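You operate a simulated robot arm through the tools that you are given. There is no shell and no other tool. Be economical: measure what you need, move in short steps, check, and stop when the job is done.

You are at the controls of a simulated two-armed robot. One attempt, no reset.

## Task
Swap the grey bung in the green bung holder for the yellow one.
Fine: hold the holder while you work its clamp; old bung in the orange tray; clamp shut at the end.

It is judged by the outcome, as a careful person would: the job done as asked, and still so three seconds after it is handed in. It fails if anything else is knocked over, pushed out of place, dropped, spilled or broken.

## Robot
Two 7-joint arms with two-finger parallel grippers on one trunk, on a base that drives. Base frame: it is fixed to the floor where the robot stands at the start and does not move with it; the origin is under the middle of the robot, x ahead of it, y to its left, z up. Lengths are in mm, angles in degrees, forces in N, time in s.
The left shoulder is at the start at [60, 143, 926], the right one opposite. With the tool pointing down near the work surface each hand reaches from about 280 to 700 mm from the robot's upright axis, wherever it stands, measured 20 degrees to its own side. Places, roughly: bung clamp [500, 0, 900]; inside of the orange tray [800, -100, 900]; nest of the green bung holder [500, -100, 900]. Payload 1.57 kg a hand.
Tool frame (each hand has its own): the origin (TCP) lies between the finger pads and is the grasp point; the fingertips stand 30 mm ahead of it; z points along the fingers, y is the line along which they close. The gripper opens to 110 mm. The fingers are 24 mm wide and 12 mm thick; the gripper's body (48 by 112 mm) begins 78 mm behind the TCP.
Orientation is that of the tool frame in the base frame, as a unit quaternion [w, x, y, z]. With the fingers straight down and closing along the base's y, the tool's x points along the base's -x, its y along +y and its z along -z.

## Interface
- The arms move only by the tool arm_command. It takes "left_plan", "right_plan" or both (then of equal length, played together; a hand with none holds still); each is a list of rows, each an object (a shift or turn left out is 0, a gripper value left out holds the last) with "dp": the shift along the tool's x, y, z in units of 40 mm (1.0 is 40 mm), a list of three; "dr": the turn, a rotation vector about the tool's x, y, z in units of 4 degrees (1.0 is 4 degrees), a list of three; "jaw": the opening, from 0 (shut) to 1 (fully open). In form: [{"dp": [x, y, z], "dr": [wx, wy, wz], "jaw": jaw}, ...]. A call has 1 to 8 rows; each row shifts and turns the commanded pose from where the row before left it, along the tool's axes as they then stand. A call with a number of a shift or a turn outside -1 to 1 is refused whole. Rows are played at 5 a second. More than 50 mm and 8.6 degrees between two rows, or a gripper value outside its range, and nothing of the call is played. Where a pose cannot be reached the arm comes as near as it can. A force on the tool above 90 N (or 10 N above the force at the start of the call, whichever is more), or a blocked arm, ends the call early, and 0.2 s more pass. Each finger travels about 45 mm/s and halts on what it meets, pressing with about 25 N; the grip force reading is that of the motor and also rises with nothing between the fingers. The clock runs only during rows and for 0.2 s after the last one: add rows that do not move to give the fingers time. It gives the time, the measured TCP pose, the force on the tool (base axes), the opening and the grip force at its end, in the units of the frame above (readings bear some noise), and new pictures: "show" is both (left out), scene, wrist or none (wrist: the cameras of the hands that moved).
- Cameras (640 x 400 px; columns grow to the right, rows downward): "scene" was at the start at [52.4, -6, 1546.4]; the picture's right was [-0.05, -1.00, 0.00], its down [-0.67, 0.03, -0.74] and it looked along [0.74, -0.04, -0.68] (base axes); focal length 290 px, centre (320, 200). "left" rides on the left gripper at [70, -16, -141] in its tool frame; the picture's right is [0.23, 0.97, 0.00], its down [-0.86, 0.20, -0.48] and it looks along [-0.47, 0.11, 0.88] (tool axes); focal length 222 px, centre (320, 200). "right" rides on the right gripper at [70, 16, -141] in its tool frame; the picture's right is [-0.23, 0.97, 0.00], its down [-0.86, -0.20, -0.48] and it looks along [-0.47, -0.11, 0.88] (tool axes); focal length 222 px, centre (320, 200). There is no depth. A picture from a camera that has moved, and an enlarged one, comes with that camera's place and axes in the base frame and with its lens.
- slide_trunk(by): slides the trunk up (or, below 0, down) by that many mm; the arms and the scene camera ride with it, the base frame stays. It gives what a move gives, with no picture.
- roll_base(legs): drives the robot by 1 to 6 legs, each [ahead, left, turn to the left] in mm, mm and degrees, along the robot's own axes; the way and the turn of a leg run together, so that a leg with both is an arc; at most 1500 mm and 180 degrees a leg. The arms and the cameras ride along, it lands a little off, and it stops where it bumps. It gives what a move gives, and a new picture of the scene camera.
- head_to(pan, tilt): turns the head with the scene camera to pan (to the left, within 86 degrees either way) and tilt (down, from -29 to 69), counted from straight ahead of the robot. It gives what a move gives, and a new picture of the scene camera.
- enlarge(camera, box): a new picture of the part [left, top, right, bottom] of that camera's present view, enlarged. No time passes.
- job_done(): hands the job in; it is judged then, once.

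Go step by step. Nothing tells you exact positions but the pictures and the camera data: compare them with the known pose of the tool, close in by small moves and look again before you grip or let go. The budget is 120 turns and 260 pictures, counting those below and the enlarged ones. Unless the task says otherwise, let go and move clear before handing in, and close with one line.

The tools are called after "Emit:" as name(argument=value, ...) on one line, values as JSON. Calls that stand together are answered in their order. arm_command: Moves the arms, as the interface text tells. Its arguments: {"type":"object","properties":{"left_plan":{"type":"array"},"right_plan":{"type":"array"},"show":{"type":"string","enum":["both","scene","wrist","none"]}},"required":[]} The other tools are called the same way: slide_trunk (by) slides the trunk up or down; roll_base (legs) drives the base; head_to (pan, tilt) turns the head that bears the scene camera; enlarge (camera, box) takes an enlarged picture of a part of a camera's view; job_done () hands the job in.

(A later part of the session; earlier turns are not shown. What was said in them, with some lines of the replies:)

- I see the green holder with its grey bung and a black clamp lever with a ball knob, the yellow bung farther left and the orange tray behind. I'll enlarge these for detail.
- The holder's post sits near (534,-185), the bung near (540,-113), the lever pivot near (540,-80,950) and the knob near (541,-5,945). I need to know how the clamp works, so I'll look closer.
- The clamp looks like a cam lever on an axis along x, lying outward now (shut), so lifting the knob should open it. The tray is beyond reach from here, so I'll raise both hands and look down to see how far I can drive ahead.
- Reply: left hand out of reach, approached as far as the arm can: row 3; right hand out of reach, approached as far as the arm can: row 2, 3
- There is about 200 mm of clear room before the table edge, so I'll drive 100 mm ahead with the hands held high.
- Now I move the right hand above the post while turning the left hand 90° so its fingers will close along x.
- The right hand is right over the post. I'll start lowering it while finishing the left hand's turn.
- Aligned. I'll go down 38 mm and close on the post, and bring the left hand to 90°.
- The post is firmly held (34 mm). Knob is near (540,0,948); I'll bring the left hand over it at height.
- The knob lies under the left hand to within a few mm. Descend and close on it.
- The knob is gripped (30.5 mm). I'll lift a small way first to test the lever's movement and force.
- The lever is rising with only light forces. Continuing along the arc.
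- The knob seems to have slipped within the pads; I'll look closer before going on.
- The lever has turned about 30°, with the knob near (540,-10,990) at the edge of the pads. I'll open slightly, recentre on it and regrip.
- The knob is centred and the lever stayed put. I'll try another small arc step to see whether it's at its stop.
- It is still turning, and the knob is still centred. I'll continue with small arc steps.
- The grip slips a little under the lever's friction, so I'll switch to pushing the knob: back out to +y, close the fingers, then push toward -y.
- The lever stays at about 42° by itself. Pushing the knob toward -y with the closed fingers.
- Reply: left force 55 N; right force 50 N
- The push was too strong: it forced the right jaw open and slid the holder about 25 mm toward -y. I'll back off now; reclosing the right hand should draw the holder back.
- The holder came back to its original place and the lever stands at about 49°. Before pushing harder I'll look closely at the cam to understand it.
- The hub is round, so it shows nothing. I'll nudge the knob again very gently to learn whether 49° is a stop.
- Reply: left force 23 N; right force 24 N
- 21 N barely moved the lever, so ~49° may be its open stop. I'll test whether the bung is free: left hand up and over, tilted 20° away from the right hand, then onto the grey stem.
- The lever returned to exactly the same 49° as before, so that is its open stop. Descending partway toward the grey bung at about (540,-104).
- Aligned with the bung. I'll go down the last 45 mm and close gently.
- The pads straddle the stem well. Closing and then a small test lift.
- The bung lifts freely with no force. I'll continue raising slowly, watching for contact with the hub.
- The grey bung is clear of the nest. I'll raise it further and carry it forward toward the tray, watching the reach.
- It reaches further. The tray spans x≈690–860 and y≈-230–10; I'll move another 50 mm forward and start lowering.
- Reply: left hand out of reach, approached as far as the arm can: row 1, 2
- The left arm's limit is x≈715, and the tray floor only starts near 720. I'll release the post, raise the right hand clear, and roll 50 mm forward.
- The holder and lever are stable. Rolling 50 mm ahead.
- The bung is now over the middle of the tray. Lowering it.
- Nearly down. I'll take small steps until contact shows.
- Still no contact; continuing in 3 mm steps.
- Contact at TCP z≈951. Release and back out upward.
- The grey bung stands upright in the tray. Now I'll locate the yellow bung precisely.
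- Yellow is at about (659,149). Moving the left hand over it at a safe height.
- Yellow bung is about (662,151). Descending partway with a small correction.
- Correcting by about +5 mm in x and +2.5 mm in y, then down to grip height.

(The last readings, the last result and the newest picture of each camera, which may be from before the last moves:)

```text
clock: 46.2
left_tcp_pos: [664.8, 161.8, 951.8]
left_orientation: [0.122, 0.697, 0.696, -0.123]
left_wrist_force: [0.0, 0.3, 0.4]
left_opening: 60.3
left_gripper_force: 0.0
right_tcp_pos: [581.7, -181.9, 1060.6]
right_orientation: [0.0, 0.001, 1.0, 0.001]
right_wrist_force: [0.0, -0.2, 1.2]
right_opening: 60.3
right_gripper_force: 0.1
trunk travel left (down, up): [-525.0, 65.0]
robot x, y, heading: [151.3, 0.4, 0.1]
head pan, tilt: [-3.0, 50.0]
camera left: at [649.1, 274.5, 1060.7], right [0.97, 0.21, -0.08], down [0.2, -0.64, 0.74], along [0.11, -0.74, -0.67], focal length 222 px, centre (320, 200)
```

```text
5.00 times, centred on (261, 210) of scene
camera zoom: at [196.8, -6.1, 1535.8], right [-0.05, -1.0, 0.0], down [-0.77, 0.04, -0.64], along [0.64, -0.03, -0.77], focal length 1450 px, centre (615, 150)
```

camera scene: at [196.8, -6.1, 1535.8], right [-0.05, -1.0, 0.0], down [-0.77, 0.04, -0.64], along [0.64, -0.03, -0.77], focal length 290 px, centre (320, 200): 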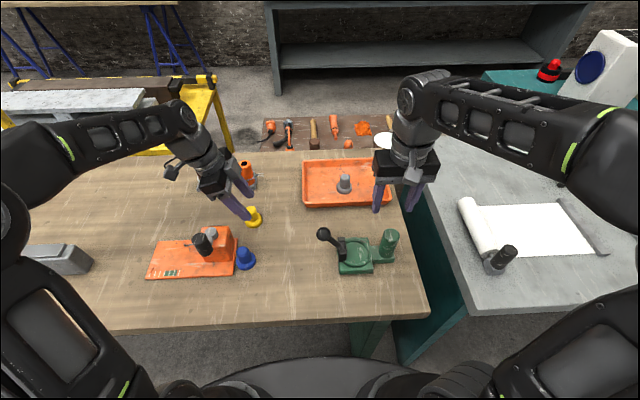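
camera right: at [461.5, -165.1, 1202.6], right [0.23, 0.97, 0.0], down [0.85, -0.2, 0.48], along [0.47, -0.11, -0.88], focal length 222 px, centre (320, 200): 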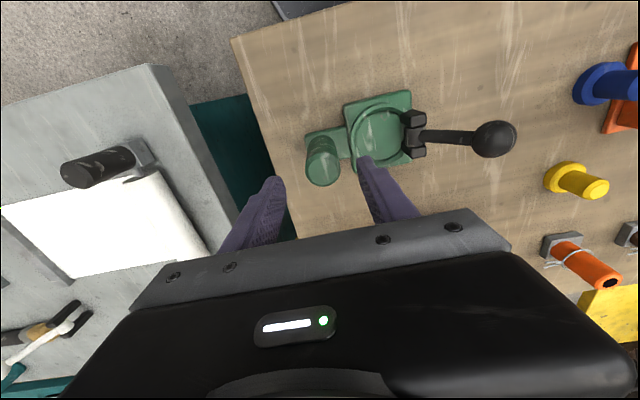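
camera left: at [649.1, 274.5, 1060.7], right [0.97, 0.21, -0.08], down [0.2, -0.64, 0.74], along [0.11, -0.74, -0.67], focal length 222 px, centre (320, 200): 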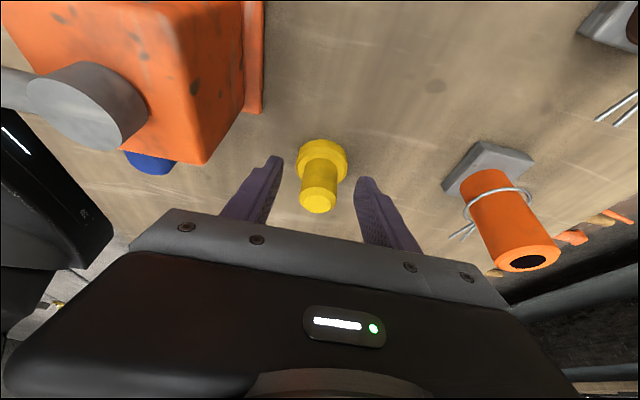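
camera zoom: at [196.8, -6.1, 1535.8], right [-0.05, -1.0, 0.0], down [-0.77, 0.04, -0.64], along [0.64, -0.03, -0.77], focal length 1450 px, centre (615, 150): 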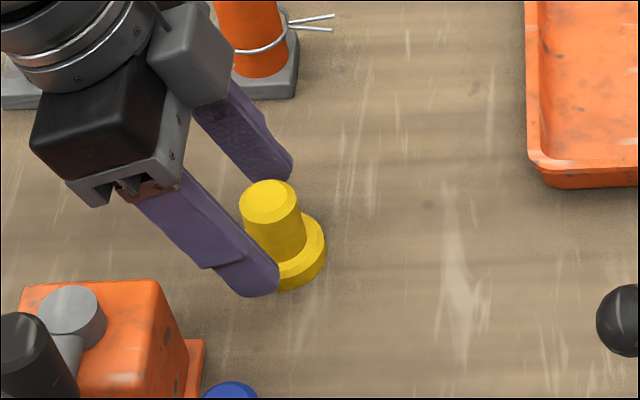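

The stem sits between the pads just as the grey one did. Gripping and lifting slightly.

Emit:
arm_command(left_plan=[{"jaw": 0}, {}, {}, {}, {}, {"dp": [-0.17, 0, -0.47]}, {"dp": [-0.17, 0, -0.47]}, {}], show="wrist")

Emit:
enlarge(camera="scene", box=[205, 170, 317, 250])

```text
clock: 48.0
left_tcp_pos: [663.3, 160.9, 992.8]
left_orientation: [0.123, 0.697, 0.696, -0.123]
left_wrist_force: [0.6, 0.4, -1.0]
left_opening: 27.4
left_gripper_force: 25.4
right_tcp_pos: [581.3, -182.6, 1060.4]
right_orientation: [0.001, 0.001, 1.0, 0.001]
right_wrist_force: [0.0, -0.9, 0.5]
right_opening: 60.6
right_gripper_force: 0.1
trunk travel left (down, up): [-525.0, 65.0]
robot x, y, heading: [153.7, -2.6, -0.0]
head pan, tilt: [-3.0, 50.0]
camera left: at [649.1, 274.4, 1101.2], right [0.97, 0.21, -0.08], down [0.2, -0.64, 0.74], along [0.11, -0.74, -0.67], focal length 222 px, centre (320, 200)
```

left: 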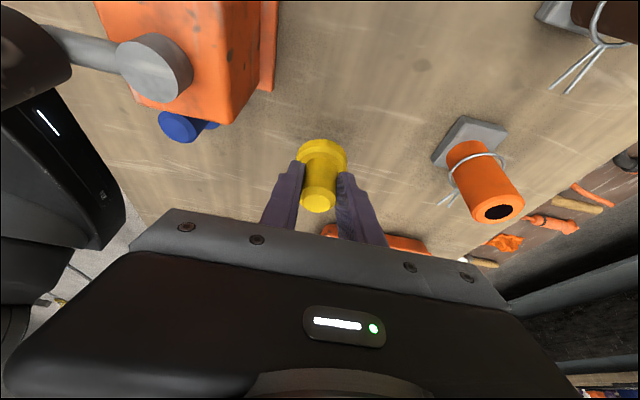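

```text
5.00 times, centred on (261, 210) of scene
camera zoom: at [197.0, -6.0, 1535.8], right [-0.05, -1.0, 0.0], down [-0.77, 0.04, -0.64], along [0.64, -0.03, -0.77], focal length 1450 px, centre (615, 150)
```

zoom: 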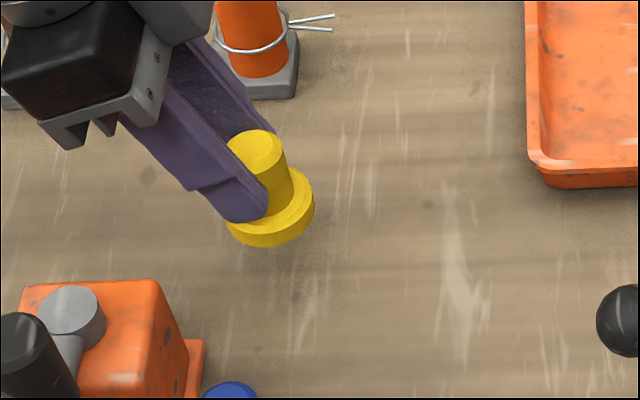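

Yellow bung is held. The left hand goes back over the far side toward the holder while the right hand returns above the post.

Emit:
arm_command(left_plan=[{"dp": [-0.2, 0, -0.56]}, {"dp": [-0.2, 0, -0.56]}, {"dp": [-0.9, 0, 0.33]}, {"dp": [-0.9, 0, 0.33]}, {"dp": [-0.9, 0, 0.33]}, {"dp": [-0.9, 0, 0.33]}, {"dp": [-0.9, 0, 0.33]}, {}], right_plan=[{"dp": [0.6, 0, 0]}, {"dp": [0.6, 0, 0]}, {}, {"dp": [0, 0, 0.6]}, {}, {}, {}, {}], show="both")

```text
clock: 49.8
left_tcp_pos: [665.1, -32.0, 1038.5]
left_orientation: [0.123, 0.697, 0.696, -0.123]
left_wrist_force: [-0.4, -0.8, -0.9]
left_opening: 27.3
left_gripper_force: 25.0
right_tcp_pos: [532.3, -182.8, 1037.1]
right_orientation: [0.0, 0.001, 1.0, 0.0]
right_wrist_force: [-0.3, 0.6, 0.1]
right_opening: 60.4
right_gripper_force: 0.1
trunk travel left (down, up): [-525.0, 65.0]
robot x, y, heading: [152.0, -1.4, -0.3]
head pan, tilt: [-3.0, 50.0]
camera scene: at [196.8, -5.6, 1535.8], right [-0.05, -1.0, 0.0], down [-0.77, 0.04, -0.64], along [0.64, -0.03, -0.77], focal length 290 px, centre (320, 200)
camera right: at [461.8, -165.7, 1177.9], right [0.23, 0.97, 0.0], down [0.85, -0.2, 0.48], along [0.47, -0.11, -0.88], focal length 222 px, centre (320, 200)
camera left: at [649.3, 81.8, 1147.3], right [0.97, 0.21, -0.08], down [0.2, -0.64, 0.74], along [0.11, -0.74, -0.67], focal length 222 px, centre (320, 200)
```

scene: 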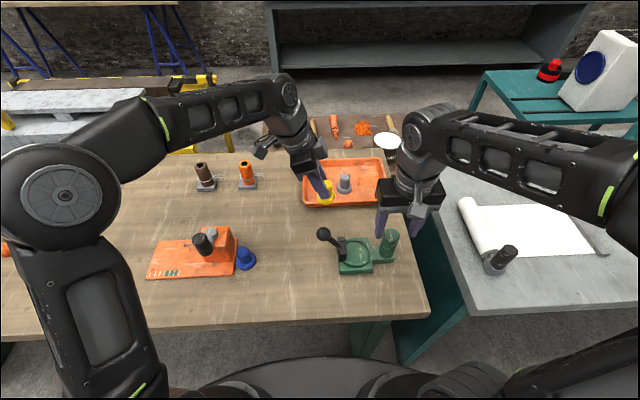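
right: 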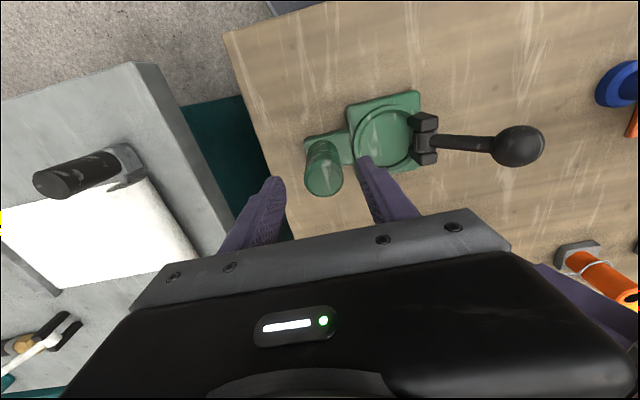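
left: 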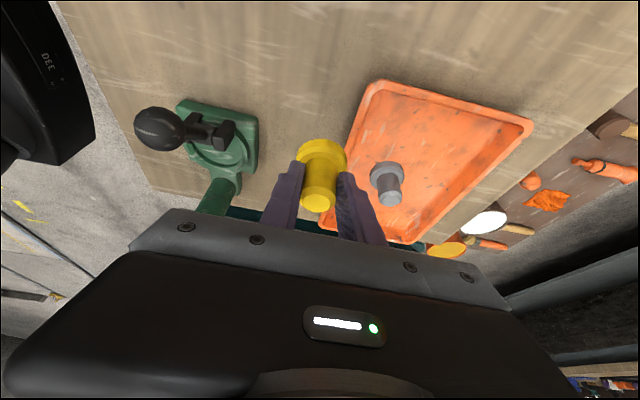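

Right hand is aligned; it goes down and grips the post while the left hand brings the yellow bung over the nest.

Emit:
arm_command(left_plan=[{"dp": [-0.775, 0, 0.282]}, {"dp": [-0.775, 0, 0.282]}, {"dp": [0, -0.76, 0]}, {"dp": [0, -0.76, 0]}, {"dp": [0, -0.76, 0]}, {"dp": [0, -0.77, 0]}, {}, {}], right_plan=[{"dp": [0, 0.03, 0.8]}, {"dp": [0, 0, 0.8]}, {}, {"jaw": 0}, {}, {}, {}, {}], show="both")

Emit:
enlarge(camera="scene", box=[302, 210, 414, 280])

Emit:
enlarge(camera="right", box=[320, 60, 640, 260])

```text
clock: 51.6
left_tcp_pos: [545.7, -96.1, 1038.6]
left_orientation: [0.123, 0.697, 0.696, -0.123]
left_wrist_force: [1.0, -0.7, -1.4]
left_opening: 27.6
left_gripper_force: 24.8
right_tcp_pos: [533.2, -180.2, 973.7]
right_orientation: [0.0, 0.001, 1.0, 0.001]
right_wrist_force: [0.1, -0.6, -0.6]
right_opening: 34.3
right_gripper_force: 25.0
trunk travel left (down, up): [-525.0, 65.0]
robot x, y, heading: [150.8, -0.5, -0.3]
head pan, tilt: [-3.0, 50.0]
camera scene: at [197.0, -6.2, 1535.8], right [-0.05, -1.0, 0.0], down [-0.77, 0.04, -0.64], along [0.64, -0.03, -0.77], focal length 290 px, centre (320, 200)
camera right: at [461.9, -164.3, 1114.7], right [0.23, 0.97, 0.0], down [0.86, -0.2, 0.48], along [0.47, -0.11, -0.88], focal length 222 px, centre (320, 200)
camera left: at [529.7, 17.4, 1147.7], right [0.97, 0.21, -0.08], down [0.2, -0.64, 0.74], along [0.11, -0.74, -0.67], focal length 222 px, centre (320, 200)
```

scene: 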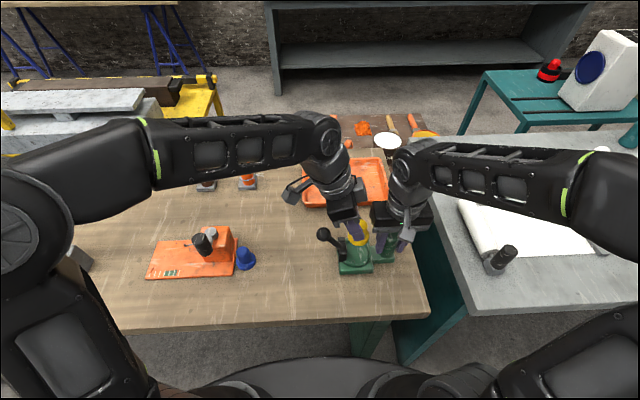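
right: 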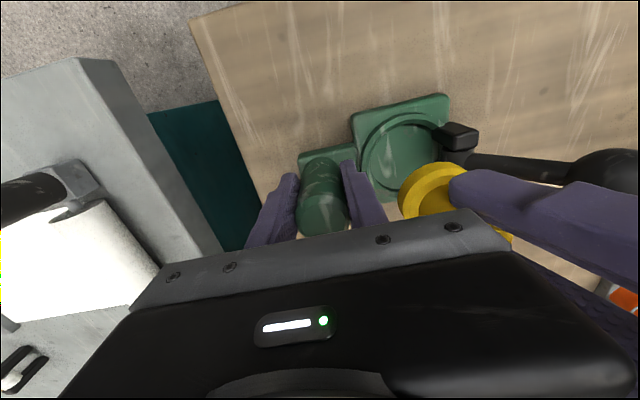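
left: 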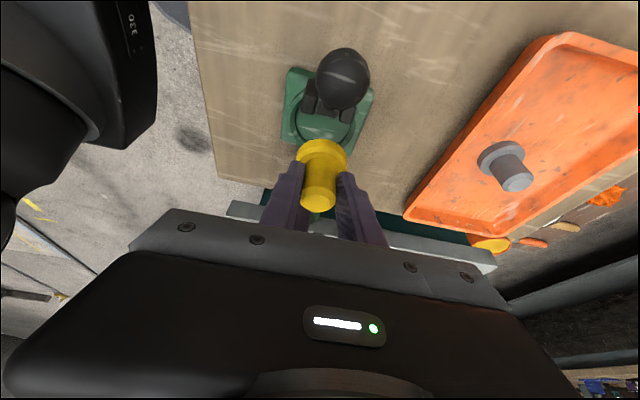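

```text
5.71 times, centred on (358, 245) of scene
camera zoom: at [197.0, -6.2, 1535.8], right [-0.05, -1.0, 0.0], down [-0.77, 0.04, -0.64], along [0.64, -0.03, -0.77], focal length 1658 px, centre (103, -57)
```

zoom: 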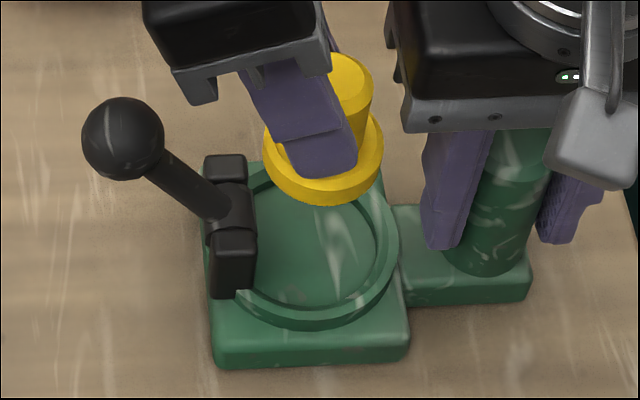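

```text
2.00 times, centred on (480, 160) of right
camera zoom: at [461.9, -164.3, 1114.7], right [0.23, 0.97, 0.0], down [0.86, -0.2, 0.48], along [0.47, -0.11, -0.88], focal length 444 px, centre (0, 280)
```

zoom: 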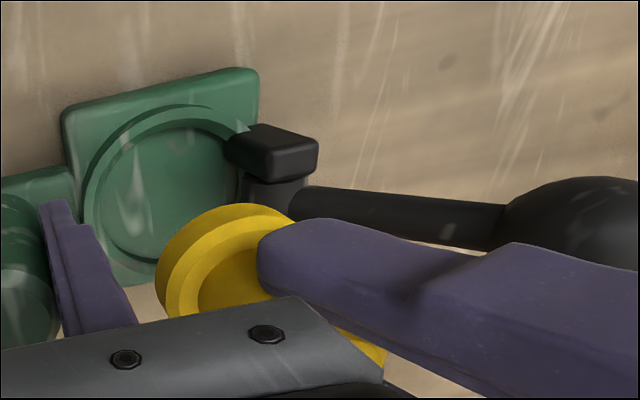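

All aligned and the post is held again. Lowering the yellow bung toward the nest, with a small correction to match the grey bung's seat.

Emit:
arm_command(left_plan=[{"dp": [0.17, -0.07, 0.57]}, {"dp": [0.2, 0, 0.56]}, {}], show="wrist")

Emit:
enlarge(camera="scene", box=[302, 210, 414, 280])

Emit:
enlarge(camera="right", box=[320, 60, 640, 260])

```text
clock: 52.4
left_tcp_pos: [540.5, -99.7, 990.8]
left_orientation: [0.123, 0.697, 0.696, -0.123]
left_wrist_force: [0.7, -0.1, -0.7]
left_opening: 27.0
left_gripper_force: 25.3
right_tcp_pos: [532.9, -181.1, 972.9]
right_orientation: [0.001, 0.001, 1.0, 0.0]
right_wrist_force: [0.4, 0.5, 0.0]
right_opening: 34.1
right_gripper_force: 24.7
trunk travel left (down, up): [-525.0, 65.0]
robot x, y, heading: [151.4, -1.0, 0.0]
head pan, tilt: [-3.0, 50.0]
camera left: at [525.9, 15.1, 1100.6], right [0.97, 0.21, -0.08], down [0.2, -0.64, 0.74], along [0.11, -0.74, -0.67], focal length 222 px, centre (320, 200)
```

left: 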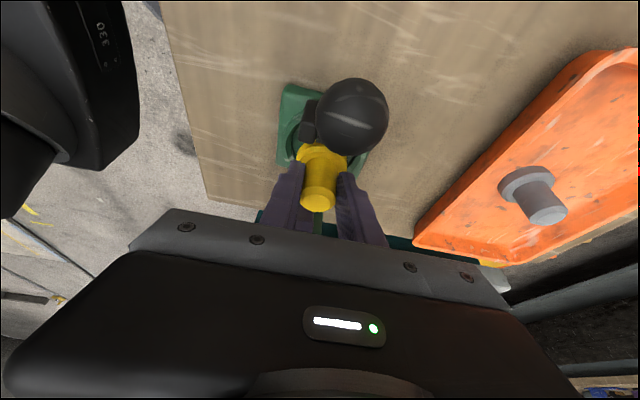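

```text
5.71 times, centred on (358, 245) of scene
camera zoom: at [196.9, -6.2, 1535.8], right [-0.05, -1.0, 0.0], down [-0.77, 0.04, -0.64], along [0.64, -0.03, -0.77], focal length 1658 px, centre (103, -57)
```

zoom: 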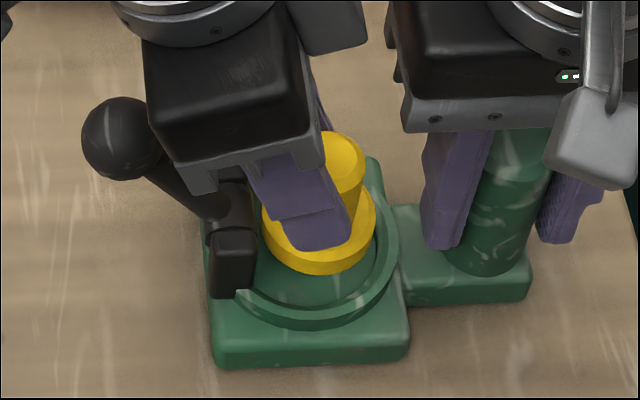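

```text
2.00 times, centred on (480, 160) of right
camera zoom: at [461.9, -164.3, 1114.8], right [0.23, 0.97, 0.0], down [0.85, -0.2, 0.48], along [0.47, -0.11, -0.88], focal length 444 px, centre (0, 280)
```

zoom: 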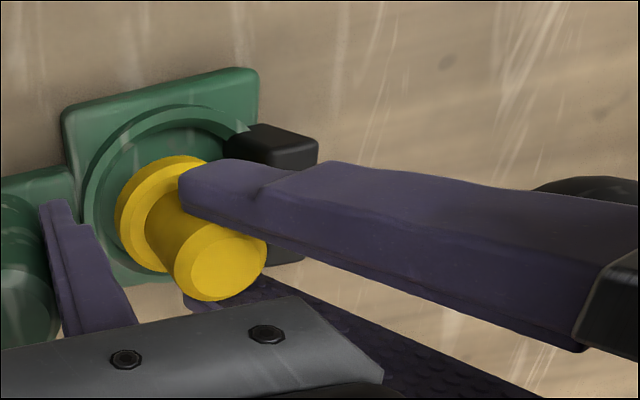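

The flange is centred over the ring. Lowering in small steps until it seats.

Emit:
arm_command(left_plan=[{"dp": [0.1, 0, 0.17]}, {"dp": [0.06, 0, 0.17]}, {}], show="none")

Emit:
arm_command(left_plan=[{"dp": [0.026, 0, 0.07]}, {}], show="none")

Emit:
enlarge(camera="scene", box=[302, 210, 414, 280])

```text
clock: 53.2
left_tcp_pos: [539.2, -96.1, 978.0]
left_orientation: [0.123, 0.697, 0.696, -0.124]
left_wrist_force: [-0.3, -0.2, 0.7]
left_opening: 27.2
left_gripper_force: 24.6
right_tcp_pos: [532.6, -179.6, 973.9]
right_orientation: [0.0, 0.001, 1.0, 0.001]
right_wrist_force: [-0.4, -0.2, -0.6]
right_opening: 34.2
right_gripper_force: 24.8
trunk travel left (down, up): [-525.0, 65.0]
robot x, y, heading: [149.4, -2.7, -0.3]
head pan, tilt: [-3.0, 50.0]
```

```text
clock: 53.8
left_tcp_pos: [540.4, -97.4, 975.7]
left_orientation: [0.123, 0.697, 0.696, -0.123]
left_wrist_force: [-1.0, 0.3, 7.9]
left_opening: 27.2
left_gripper_force: 25.3
right_tcp_pos: [533.4, -181.1, 972.5]
right_orientation: [0.0, 0.001, 1.0, 0.0]
right_wrist_force: [2.0, -1.3, -5.1]
right_opening: 34.2
right_gripper_force: 24.3
trunk travel left (down, up): [-525.0, 65.0]
robot x, y, heading: [154.1, 0.0, -0.2]
head pan, tilt: [-3.0, 50.0]
```

```text
5.71 times, centred on (358, 245) of scene
camera zoom: at [197.0, -6.2, 1535.9], right [-0.05, -1.0, 0.0], down [-0.77, 0.04, -0.64], along [0.64, -0.03, -0.77], focal length 1658 px, centre (103, -57)
```

zoom: 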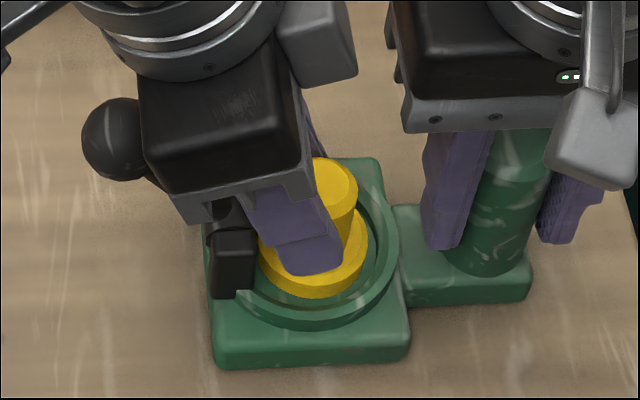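

Contact at z≈975, a little higher than expected; checking the seating from the other cameras.

Emit:
enlarge(camera="right", box=[340, 70, 500, 190])

Emit:
enlarge(camera="scene", box=[334, 230, 382, 270])

Emit:
enlarge(camera="left", box=[260, 90, 400, 230])

```text
3.33 times, centred on (420, 130) of right
camera zoom: at [461.9, -164.4, 1114.7], right [0.23, 0.97, 0.0], down [0.86, -0.2, 0.48], along [0.47, -0.11, -0.88], focal length 740 px, centre (-13, 433)
```

zoom: 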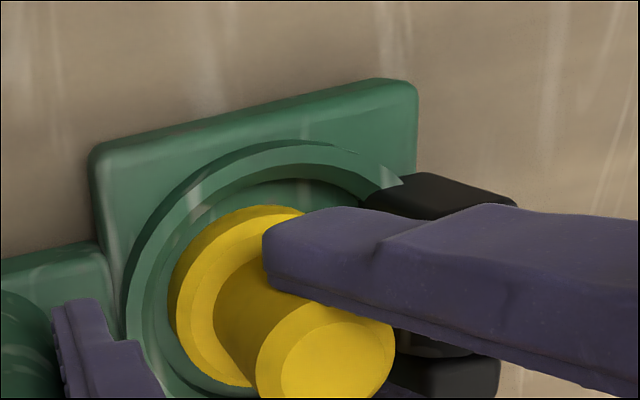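

```text
10.00 times, centred on (358, 250) of scene
camera zoom: at [197.0, -6.2, 1535.9], right [-0.05, -1.0, 0.0], down [-0.77, 0.04, -0.64], along [0.64, -0.03, -0.77], focal length 2901 px, centre (-60, -300)
```

zoom: 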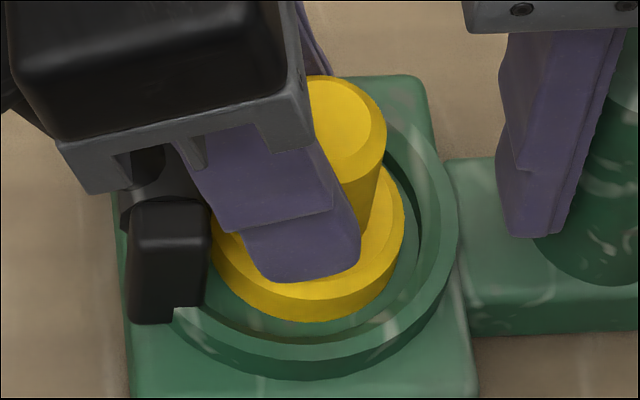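

```text
2.86 times, centred on (330, 160) of left
camera zoom: at [524.7, 16.5, 1083.2], right [0.97, 0.21, -0.08], down [0.2, -0.64, 0.74], along [0.11, -0.74, -0.66], focal length 635 px, centre (291, 314)
```

zoom: 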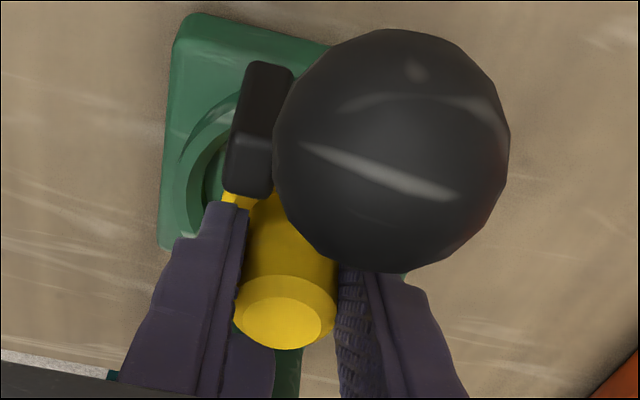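

The flange sits flat inside the ring, matching the grey bung's earlier place. Releasing and lifting straight up.

Emit:
arm_command(left_plan=[{"jaw": 0.55}, {}, {}, {"dp": [-0.2, 0, -0.56]}, {"dp": [-0.25, 0, -0.7]}, {"dp": [-0.25, 0, -0.7]}, {"dp": [-0.2, 0, -0.5]}, {}], show="both")

Emit:
enlarge(camera="scene", box=[302, 210, 414, 280])

Emit:
enlarge(camera="right", box=[340, 70, 500, 190])

```text
clock: 55.6
left_tcp_pos: [540.2, -99.4, 1077.9]
left_orientation: [0.122, 0.697, 0.696, -0.123]
left_wrist_force: [0.6, -0.4, -0.2]
left_opening: 60.4
left_gripper_force: 0.1
right_tcp_pos: [532.6, -181.0, 973.8]
right_orientation: [-0.001, 0.001, 1.0, 0.0]
right_wrist_force: [0.5, 0.8, 0.0]
right_opening: 33.8
right_gripper_force: 25.0
trunk travel left (down, up): [-525.0, 65.0]
robot x, y, heading: [151.1, -1.9, 0.0]
head pan, tilt: [-3.0, 50.0]
camera scene: at [197.1, -6.2, 1535.8], right [-0.05, -1.0, 0.0], down [-0.77, 0.04, -0.64], along [0.64, -0.03, -0.77], focal length 290 px, centre (320, 200)
camera left: at [525.2, 14.8, 1187.0], right [0.97, 0.21, -0.08], down [0.2, -0.64, 0.74], along [0.11, -0.74, -0.67], focal length 222 px, centre (320, 200)
```

scene: 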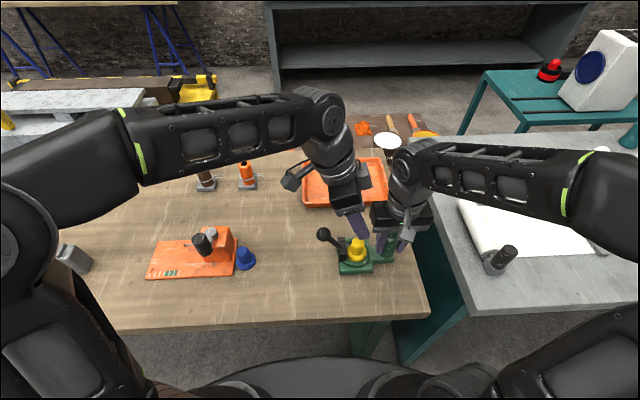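
left: 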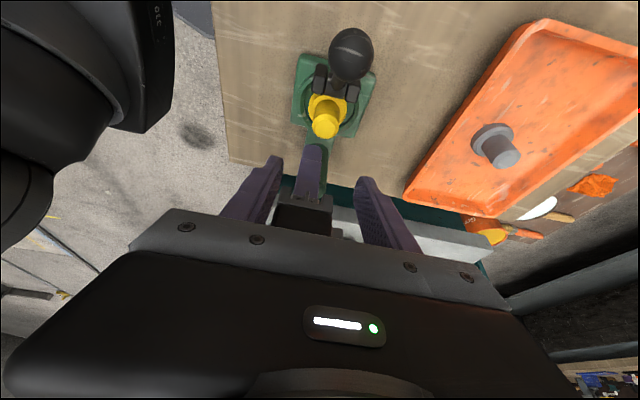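

```text
5.71 times, centred on (358, 245) of scene
camera zoom: at [197.1, -6.2, 1535.8], right [-0.05, -1.0, 0.0], down [-0.77, 0.04, -0.64], along [0.64, -0.03, -0.77], focal length 1658 px, centre (103, -57)
```

zoom: 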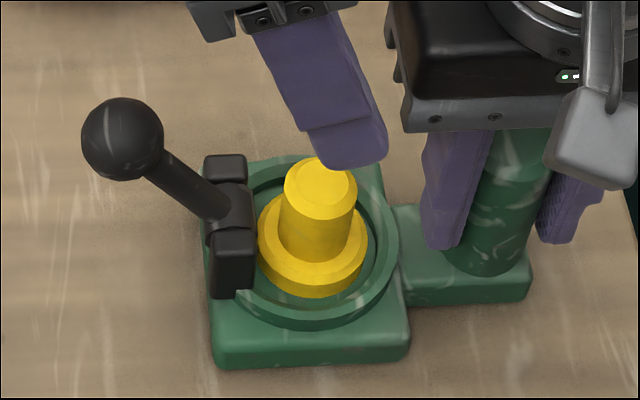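

```text
3.33 times, centred on (420, 130) of right
camera zoom: at [462.0, -164.3, 1114.8], right [0.23, 0.97, 0.0], down [0.86, -0.2, 0.48], along [0.47, -0.11, -0.88], focal length 740 px, centre (-13, 433)
```

zoom: 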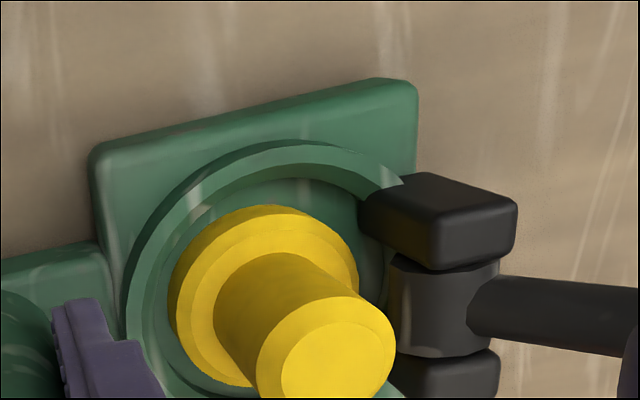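

The yellow bung is seated upright. Now I close the clamp: I'll bring the left hand over the knob, straighten it and close the fingers to press the knob down along its arc.

Emit:
arm_command(left_plan=[{"dp": [0.845, 0, -0.307], "jaw": 0}, {"dp": [0.845, 0, -0.307]}, {"dr": [0, 1, 0]}, {"dr": [0, 1, 0]}, {"dr": [0, 1, 0]}, {"dr": [0, 1, 0]}, {"dr": [0, 1, 0]}, {}], show="both")

Emit:
enlarge(camera="scene", box=[302, 210, 414, 280])

```text
clock: 57.4
left_tcp_pos: [540.0, -25.1, 1077.4]
left_orientation: [0.0, 0.708, 0.706, 0.001]
left_wrist_force: [-0.5, -0.2, -0.4]
left_opening: 0.0
left_gripper_force: 21.1
right_tcp_pos: [533.9, -180.8, 973.8]
right_orientation: [-0.001, 0.002, 1.0, 0.001]
right_wrist_force: [-0.4, 0.4, -0.1]
right_opening: 34.2
right_gripper_force: 25.6
trunk travel left (down, up): [-525.0, 65.0]
robot x, y, heading: [153.7, -0.9, 0.1]
head pan, tilt: [-3.0, 50.0]
camera scene: at [197.0, -5.9, 1535.8], right [-0.05, -1.0, 0.0], down [-0.77, 0.04, -0.64], along [0.64, -0.03, -0.77], focal length 290 px, centre (320, 200)
camera left: at [524.7, 44.7, 1219.3], right [0.97, 0.23, 0.0], down [0.2, -0.86, 0.48], along [0.11, -0.47, -0.88], focal length 222 px, centre (320, 200)
```

scene: 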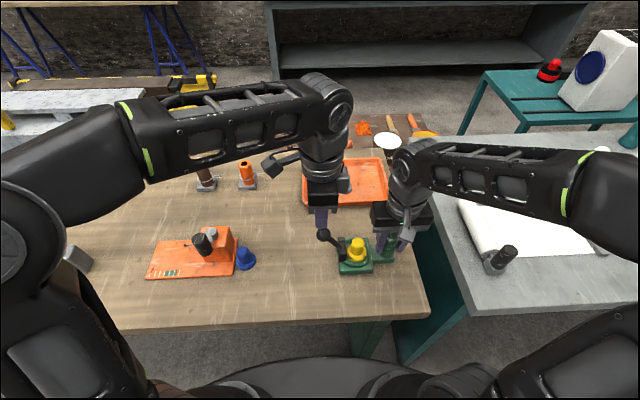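
left: 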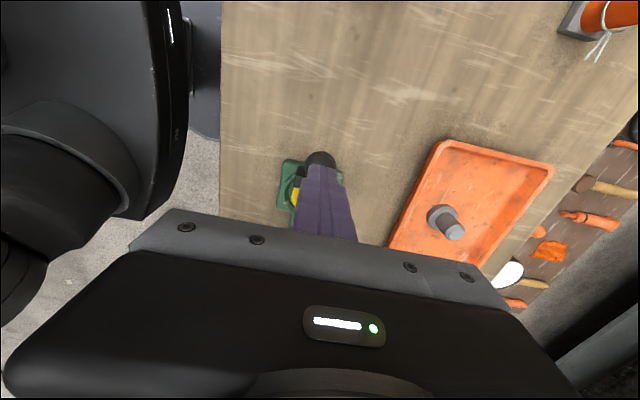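

```text
5.71 times, centred on (358, 245) of scene
camera zoom: at [197.0, -5.9, 1535.8], right [-0.05, -1.0, 0.0], down [-0.77, 0.04, -0.64], along [0.64, -0.03, -0.77], focal length 1658 px, centre (103, -57)
```

zoom: 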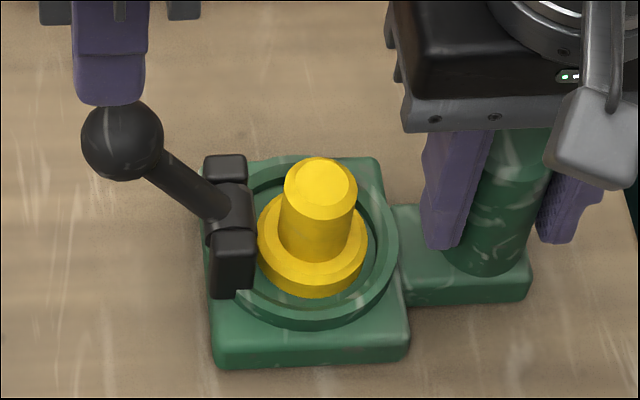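

Fingers are just above the knob. Pressing down and outward along the arc in small steps.

Emit:
arm_command(left_plan=[{"dp": [-0.12, 0, 0.6]}, {"dp": [0.08, 0, 0.13]}, {"dp": [0.11, 0, 0.13]}, {"dp": [0.11, 0, 0.14]}, {}], show="none")

Emit:
enlarge(camera="scene", box=[302, 210, 414, 280])

```text
clock: 58.6
left_tcp_pos: [540.4, -17.5, 1037.9]
left_orientation: [0.0, 0.708, 0.706, -0.001]
left_wrist_force: [0.0, 0.7, 2.4]
left_opening: 0.3
left_gripper_force: 21.4
right_tcp_pos: [532.6, -181.6, 973.4]
right_orientation: [0.0, 0.001, 1.0, 0.001]
right_wrist_force: [0.5, -0.2, -0.8]
right_opening: 34.3
right_gripper_force: 24.6
trunk travel left (down, up): [-525.0, 65.0]
robot x, y, heading: [152.3, 2.7, 0.0]
head pan, tilt: [-3.0, 50.0]
```

```text
5.71 times, centred on (358, 245) of scene
camera zoom: at [196.9, -6.2, 1535.8], right [-0.05, -1.0, 0.0], down [-0.77, 0.04, -0.64], along [0.64, -0.03, -0.77], focal length 1658 px, centre (103, -57)
```

zoom: 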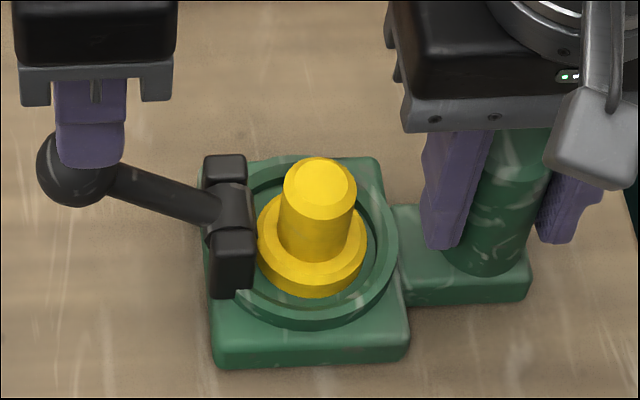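

The lever follows well (about 28° now). Continuing down.

Emit:
arm_command(left_plan=[{"dp": [0.12, 0, 0.18]}, {"dp": [0.1, 0, 0.2]}, {"dp": [0.08, 0, 0.22]}, {"dp": [0.05, 0, 0.22]}, {}], show="none")

Emit:
enlarge(camera="scene", box=[302, 210, 414, 280])

```text
clock: 59.8
left_tcp_pos: [540.8, -2.6, 1004.6]
left_orientation: [0.0, 0.707, 0.707, 0.0]
left_wrist_force: [-0.3, 0.2, 0.8]
left_opening: 0.0
left_gripper_force: 21.1
right_tcp_pos: [534.2, -181.3, 972.5]
right_orientation: [0.0, 0.0, 1.0, 0.0]
right_wrist_force: [0.3, -0.8, -1.3]
right_opening: 34.3
right_gripper_force: 24.7
trunk travel left (down, up): [-525.0, 65.0]
robot x, y, heading: [152.7, -1.9, -0.4]
head pan, tilt: [-3.0, 50.0]
```

```text
5.71 times, centred on (358, 245) of scene
camera zoom: at [197.1, -6.2, 1535.8], right [-0.05, -1.0, 0.0], down [-0.77, 0.04, -0.64], along [0.64, -0.03, -0.77], focal length 1658 px, centre (103, -57)
```

zoom: 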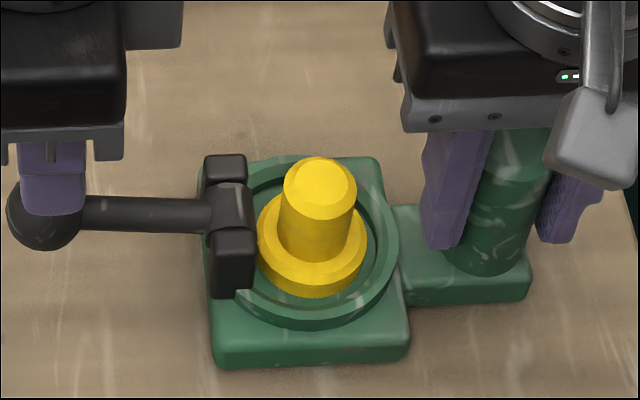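

Nearly horizontal. Pressing the last few mm until the force rises.

Emit:
arm_command(left_plan=[{"dp": [0.02, 0, 0.1]}, {"dp": [0, 0, 0.1]}, {}], show="none")

Emit:
arm_command(left_plan=[{"dp": [0, 0, 0.07]}, {}], show="none")

Emit:
enlarge(camera="scene", box=[302, 210, 414, 280])

```text
clock: 60.6
left_tcp_pos: [540.0, -1.8, 997.0]
left_orientation: [0.0, 0.708, 0.707, 0.0]
left_wrist_force: [0.7, 0.5, 2.3]
left_opening: 0.0
left_gripper_force: 21.5
right_tcp_pos: [533.3, -182.1, 974.5]
right_orientation: [0.001, 0.001, 1.0, 0.0]
right_wrist_force: [-0.5, -1.8, -0.9]
right_opening: 33.9
right_gripper_force: 25.2
trunk travel left (down, up): [-525.0, 65.0]
robot x, y, heading: [151.1, -1.6, 0.1]
head pan, tilt: [-3.0, 50.0]
```

```text
clock: 61.2
left_tcp_pos: [540.5, -1.5, 994.1]
left_orientation: [0.0, 0.708, 0.706, 0.0]
left_wrist_force: [-0.1, 0.0, 1.1]
left_opening: 0.0
left_gripper_force: 21.2
right_tcp_pos: [532.1, -180.0, 973.7]
right_orientation: [0.0, 0.001, 1.0, 0.001]
right_wrist_force: [0.1, -0.8, -1.1]
right_opening: 34.0
right_gripper_force: 24.9
trunk travel left (down, up): [-525.0, 65.0]
robot x, y, heading: [149.3, -0.4, -0.2]
head pan, tilt: [-3.0, 50.0]
```

```text
5.71 times, centred on (358, 245) of scene
camera zoom: at [197.0, -6.2, 1535.8], right [-0.05, -1.0, 0.0], down [-0.77, 0.04, -0.64], along [0.64, -0.03, -0.77], focal length 1658 px, centre (103, -57)
```

zoom: 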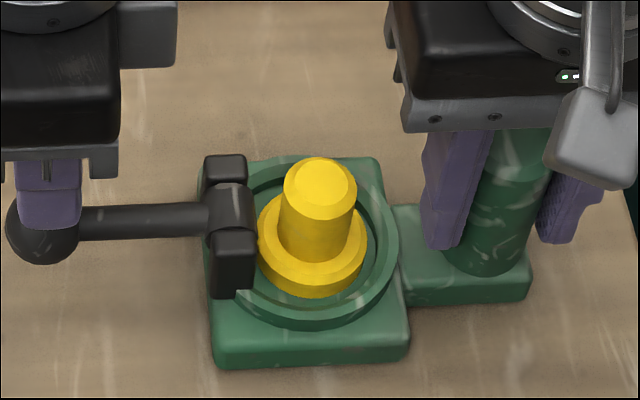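

The lever now has its original slope. I'll press a few mm more to confirm the stop.

Emit:
arm_command(left_plan=[{"dp": [0, 0, 0.06]}, {}], show="none")

Emit:
arm_command(left_plan=[{"dp": [0, 0, 0.05]}, {}], show="none")

Emit:
enlarge(camera="scene", box=[302, 210, 414, 280])

```text
clock: 61.8
left_tcp_pos: [540.0, -1.8, 992.7]
left_orientation: [0.0, 0.708, 0.706, 0.001]
left_wrist_force: [-0.3, 2.4, 13.3]
left_opening: 0.0
left_gripper_force: 21.0
right_tcp_pos: [532.2, -181.0, 973.2]
right_orientation: [0.0, 0.001, 1.0, 0.0]
right_wrist_force: [0.3, -0.7, -1.6]
right_opening: 34.2
right_gripper_force: 25.3
trunk travel left (down, up): [-525.0, 65.0]
robot x, y, heading: [152.4, 5.1, -0.1]
head pan, tilt: [-3.0, 50.0]
```

```text
clock: 62.4
left_tcp_pos: [541.3, -1.1, 991.4]
left_orientation: [0.002, 0.707, 0.707, 0.001]
left_wrist_force: [1.0, 6.5, 27.8]
left_opening: 0.0
left_gripper_force: 21.6
right_tcp_pos: [532.6, -181.2, 974.7]
right_orientation: [0.001, 0.001, 1.0, 0.0]
right_wrist_force: [2.1, -1.7, 0.5]
right_opening: 34.4
right_gripper_force: 24.6
trunk travel left (down, up): [-525.0, 65.0]
robot x, y, heading: [147.6, 2.2, -0.1]
head pan, tilt: [-3.0, 50.0]
```

```text
5.71 times, centred on (358, 245) of scene
camera zoom: at [195.7, -5.3, 1536.2], right [-0.05, -1.0, 0.0], down [-0.76, 0.04, -0.64], along [0.64, -0.04, -0.77], focal length 1658 px, centre (103, -57)
```

zoom: 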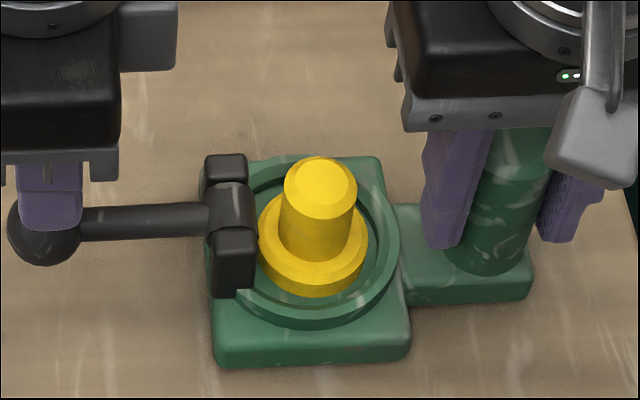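

The lever is hard against its shut stop. I'll raise the left hand off the knob, then release the post and withdraw the right hand.

Emit:
arm_command(left_plan=[{"dp": [0, 0, -0.2]}, {"dp": [0, 0, -0.8]}, {"dp": [0.5, 0, -0.8]}, {"dp": [0.9, 0, 0]}, {"dp": [0.9, 0, 0]}, {}], show="none")

Emit:
arm_command(right_plan=[{"jaw": 0.55}, {}, {}, {"dp": [0, 0, -0.75]}, {"dp": [0, 0, -0.75]}, {"dp": [0, 0, -0.7]}, {"dp": [0, -0.9, 0]}, {"dp": [0, -0.9, 0]}], show="scene")

Emit:
enlarge(camera="scene", box=[290, 150, 418, 280])

Emit:
enlarge(camera="right", box=[320, 0, 640, 200])

```text
clock: 63.8
left_tcp_pos: [540.1, 87.4, 1062.6]
left_orientation: [0.0, 0.707, 0.707, -0.001]
left_wrist_force: [0.0, 0.6, -1.1]
left_opening: 0.0
left_gripper_force: 21.6
right_tcp_pos: [533.1, -181.4, 972.9]
right_orientation: [0.0, 0.001, 1.0, 0.0]
right_wrist_force: [0.1, -1.8, 0.1]
right_opening: 34.0
right_gripper_force: 25.0
trunk travel left (down, up): [-525.0, 65.0]
robot x, y, heading: [152.8, 1.0, -0.4]
head pan, tilt: [-3.0, 50.0]
```

```text
clock: 65.6
left_tcp_pos: [539.7, 88.2, 1063.3]
left_orientation: [0.0, 0.708, 0.706, -0.001]
left_wrist_force: [0.1, 0.5, 0.0]
left_opening: 0.1
left_gripper_force: 21.2
right_tcp_pos: [533.3, -251.5, 1062.2]
right_orientation: [0.0, 0.0, 1.0, 0.0]
right_wrist_force: [0.2, -0.7, 0.5]
right_opening: 60.5
right_gripper_force: 0.1
trunk travel left (down, up): [-525.0, 65.0]
robot x, y, heading: [148.3, -0.1, -0.1]
head pan, tilt: [-3.0, 50.0]
camera scene: at [196.7, -6.4, 1535.8], right [-0.05, -1.0, 0.0], down [-0.76, 0.04, -0.64], along [0.64, -0.03, -0.77], focal length 290 px, centre (320, 200)
```

scene: 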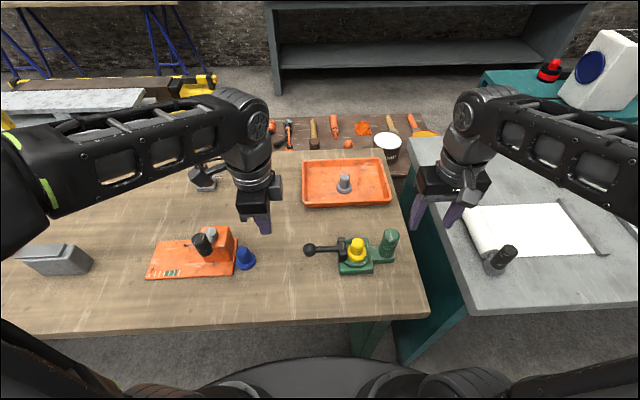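

```text
3.08 times, centred on (354, 215) of scene
camera zoom: at [196.7, -6.4, 1535.8], right [-0.05, -1.0, 0.0], down [-0.76, 0.04, -0.64], along [0.64, -0.03, -0.77], focal length 892 px, centre (215, 154)
```

zoom: 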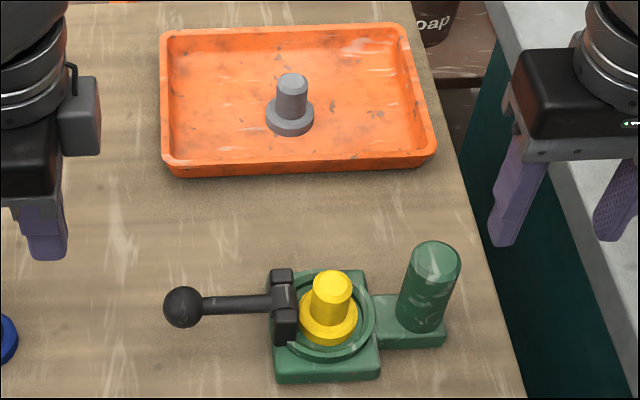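

```text
2.00 times, centred on (480, 100) of right
camera zoom: at [462.9, -234.7, 1203.7], right [0.23, 0.97, 0.0], down [0.86, -0.2, 0.48], along [0.47, -0.11, -0.88], focal length 444 px, centre (0, 400)
```

zoom: 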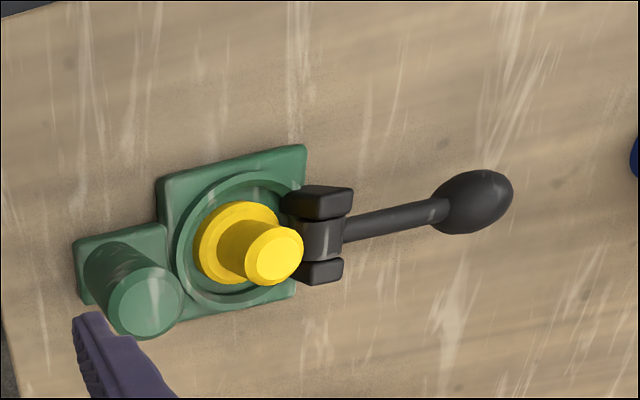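

The yellow bung stands in the nest, the clamp lever is shut, the grey bung stands in the tray, and both hands are clear. I'm handing in the job.

Emit:
job_done()

```text
The job is handed in.
```

The yellow bung is in the green holder with the clamp shut, and the grey bung is upright in the orange tray. While I was opening the clamp, one push slid the holder about 25 mm; I drew it back to where it had been, and nothing else was disturbed.
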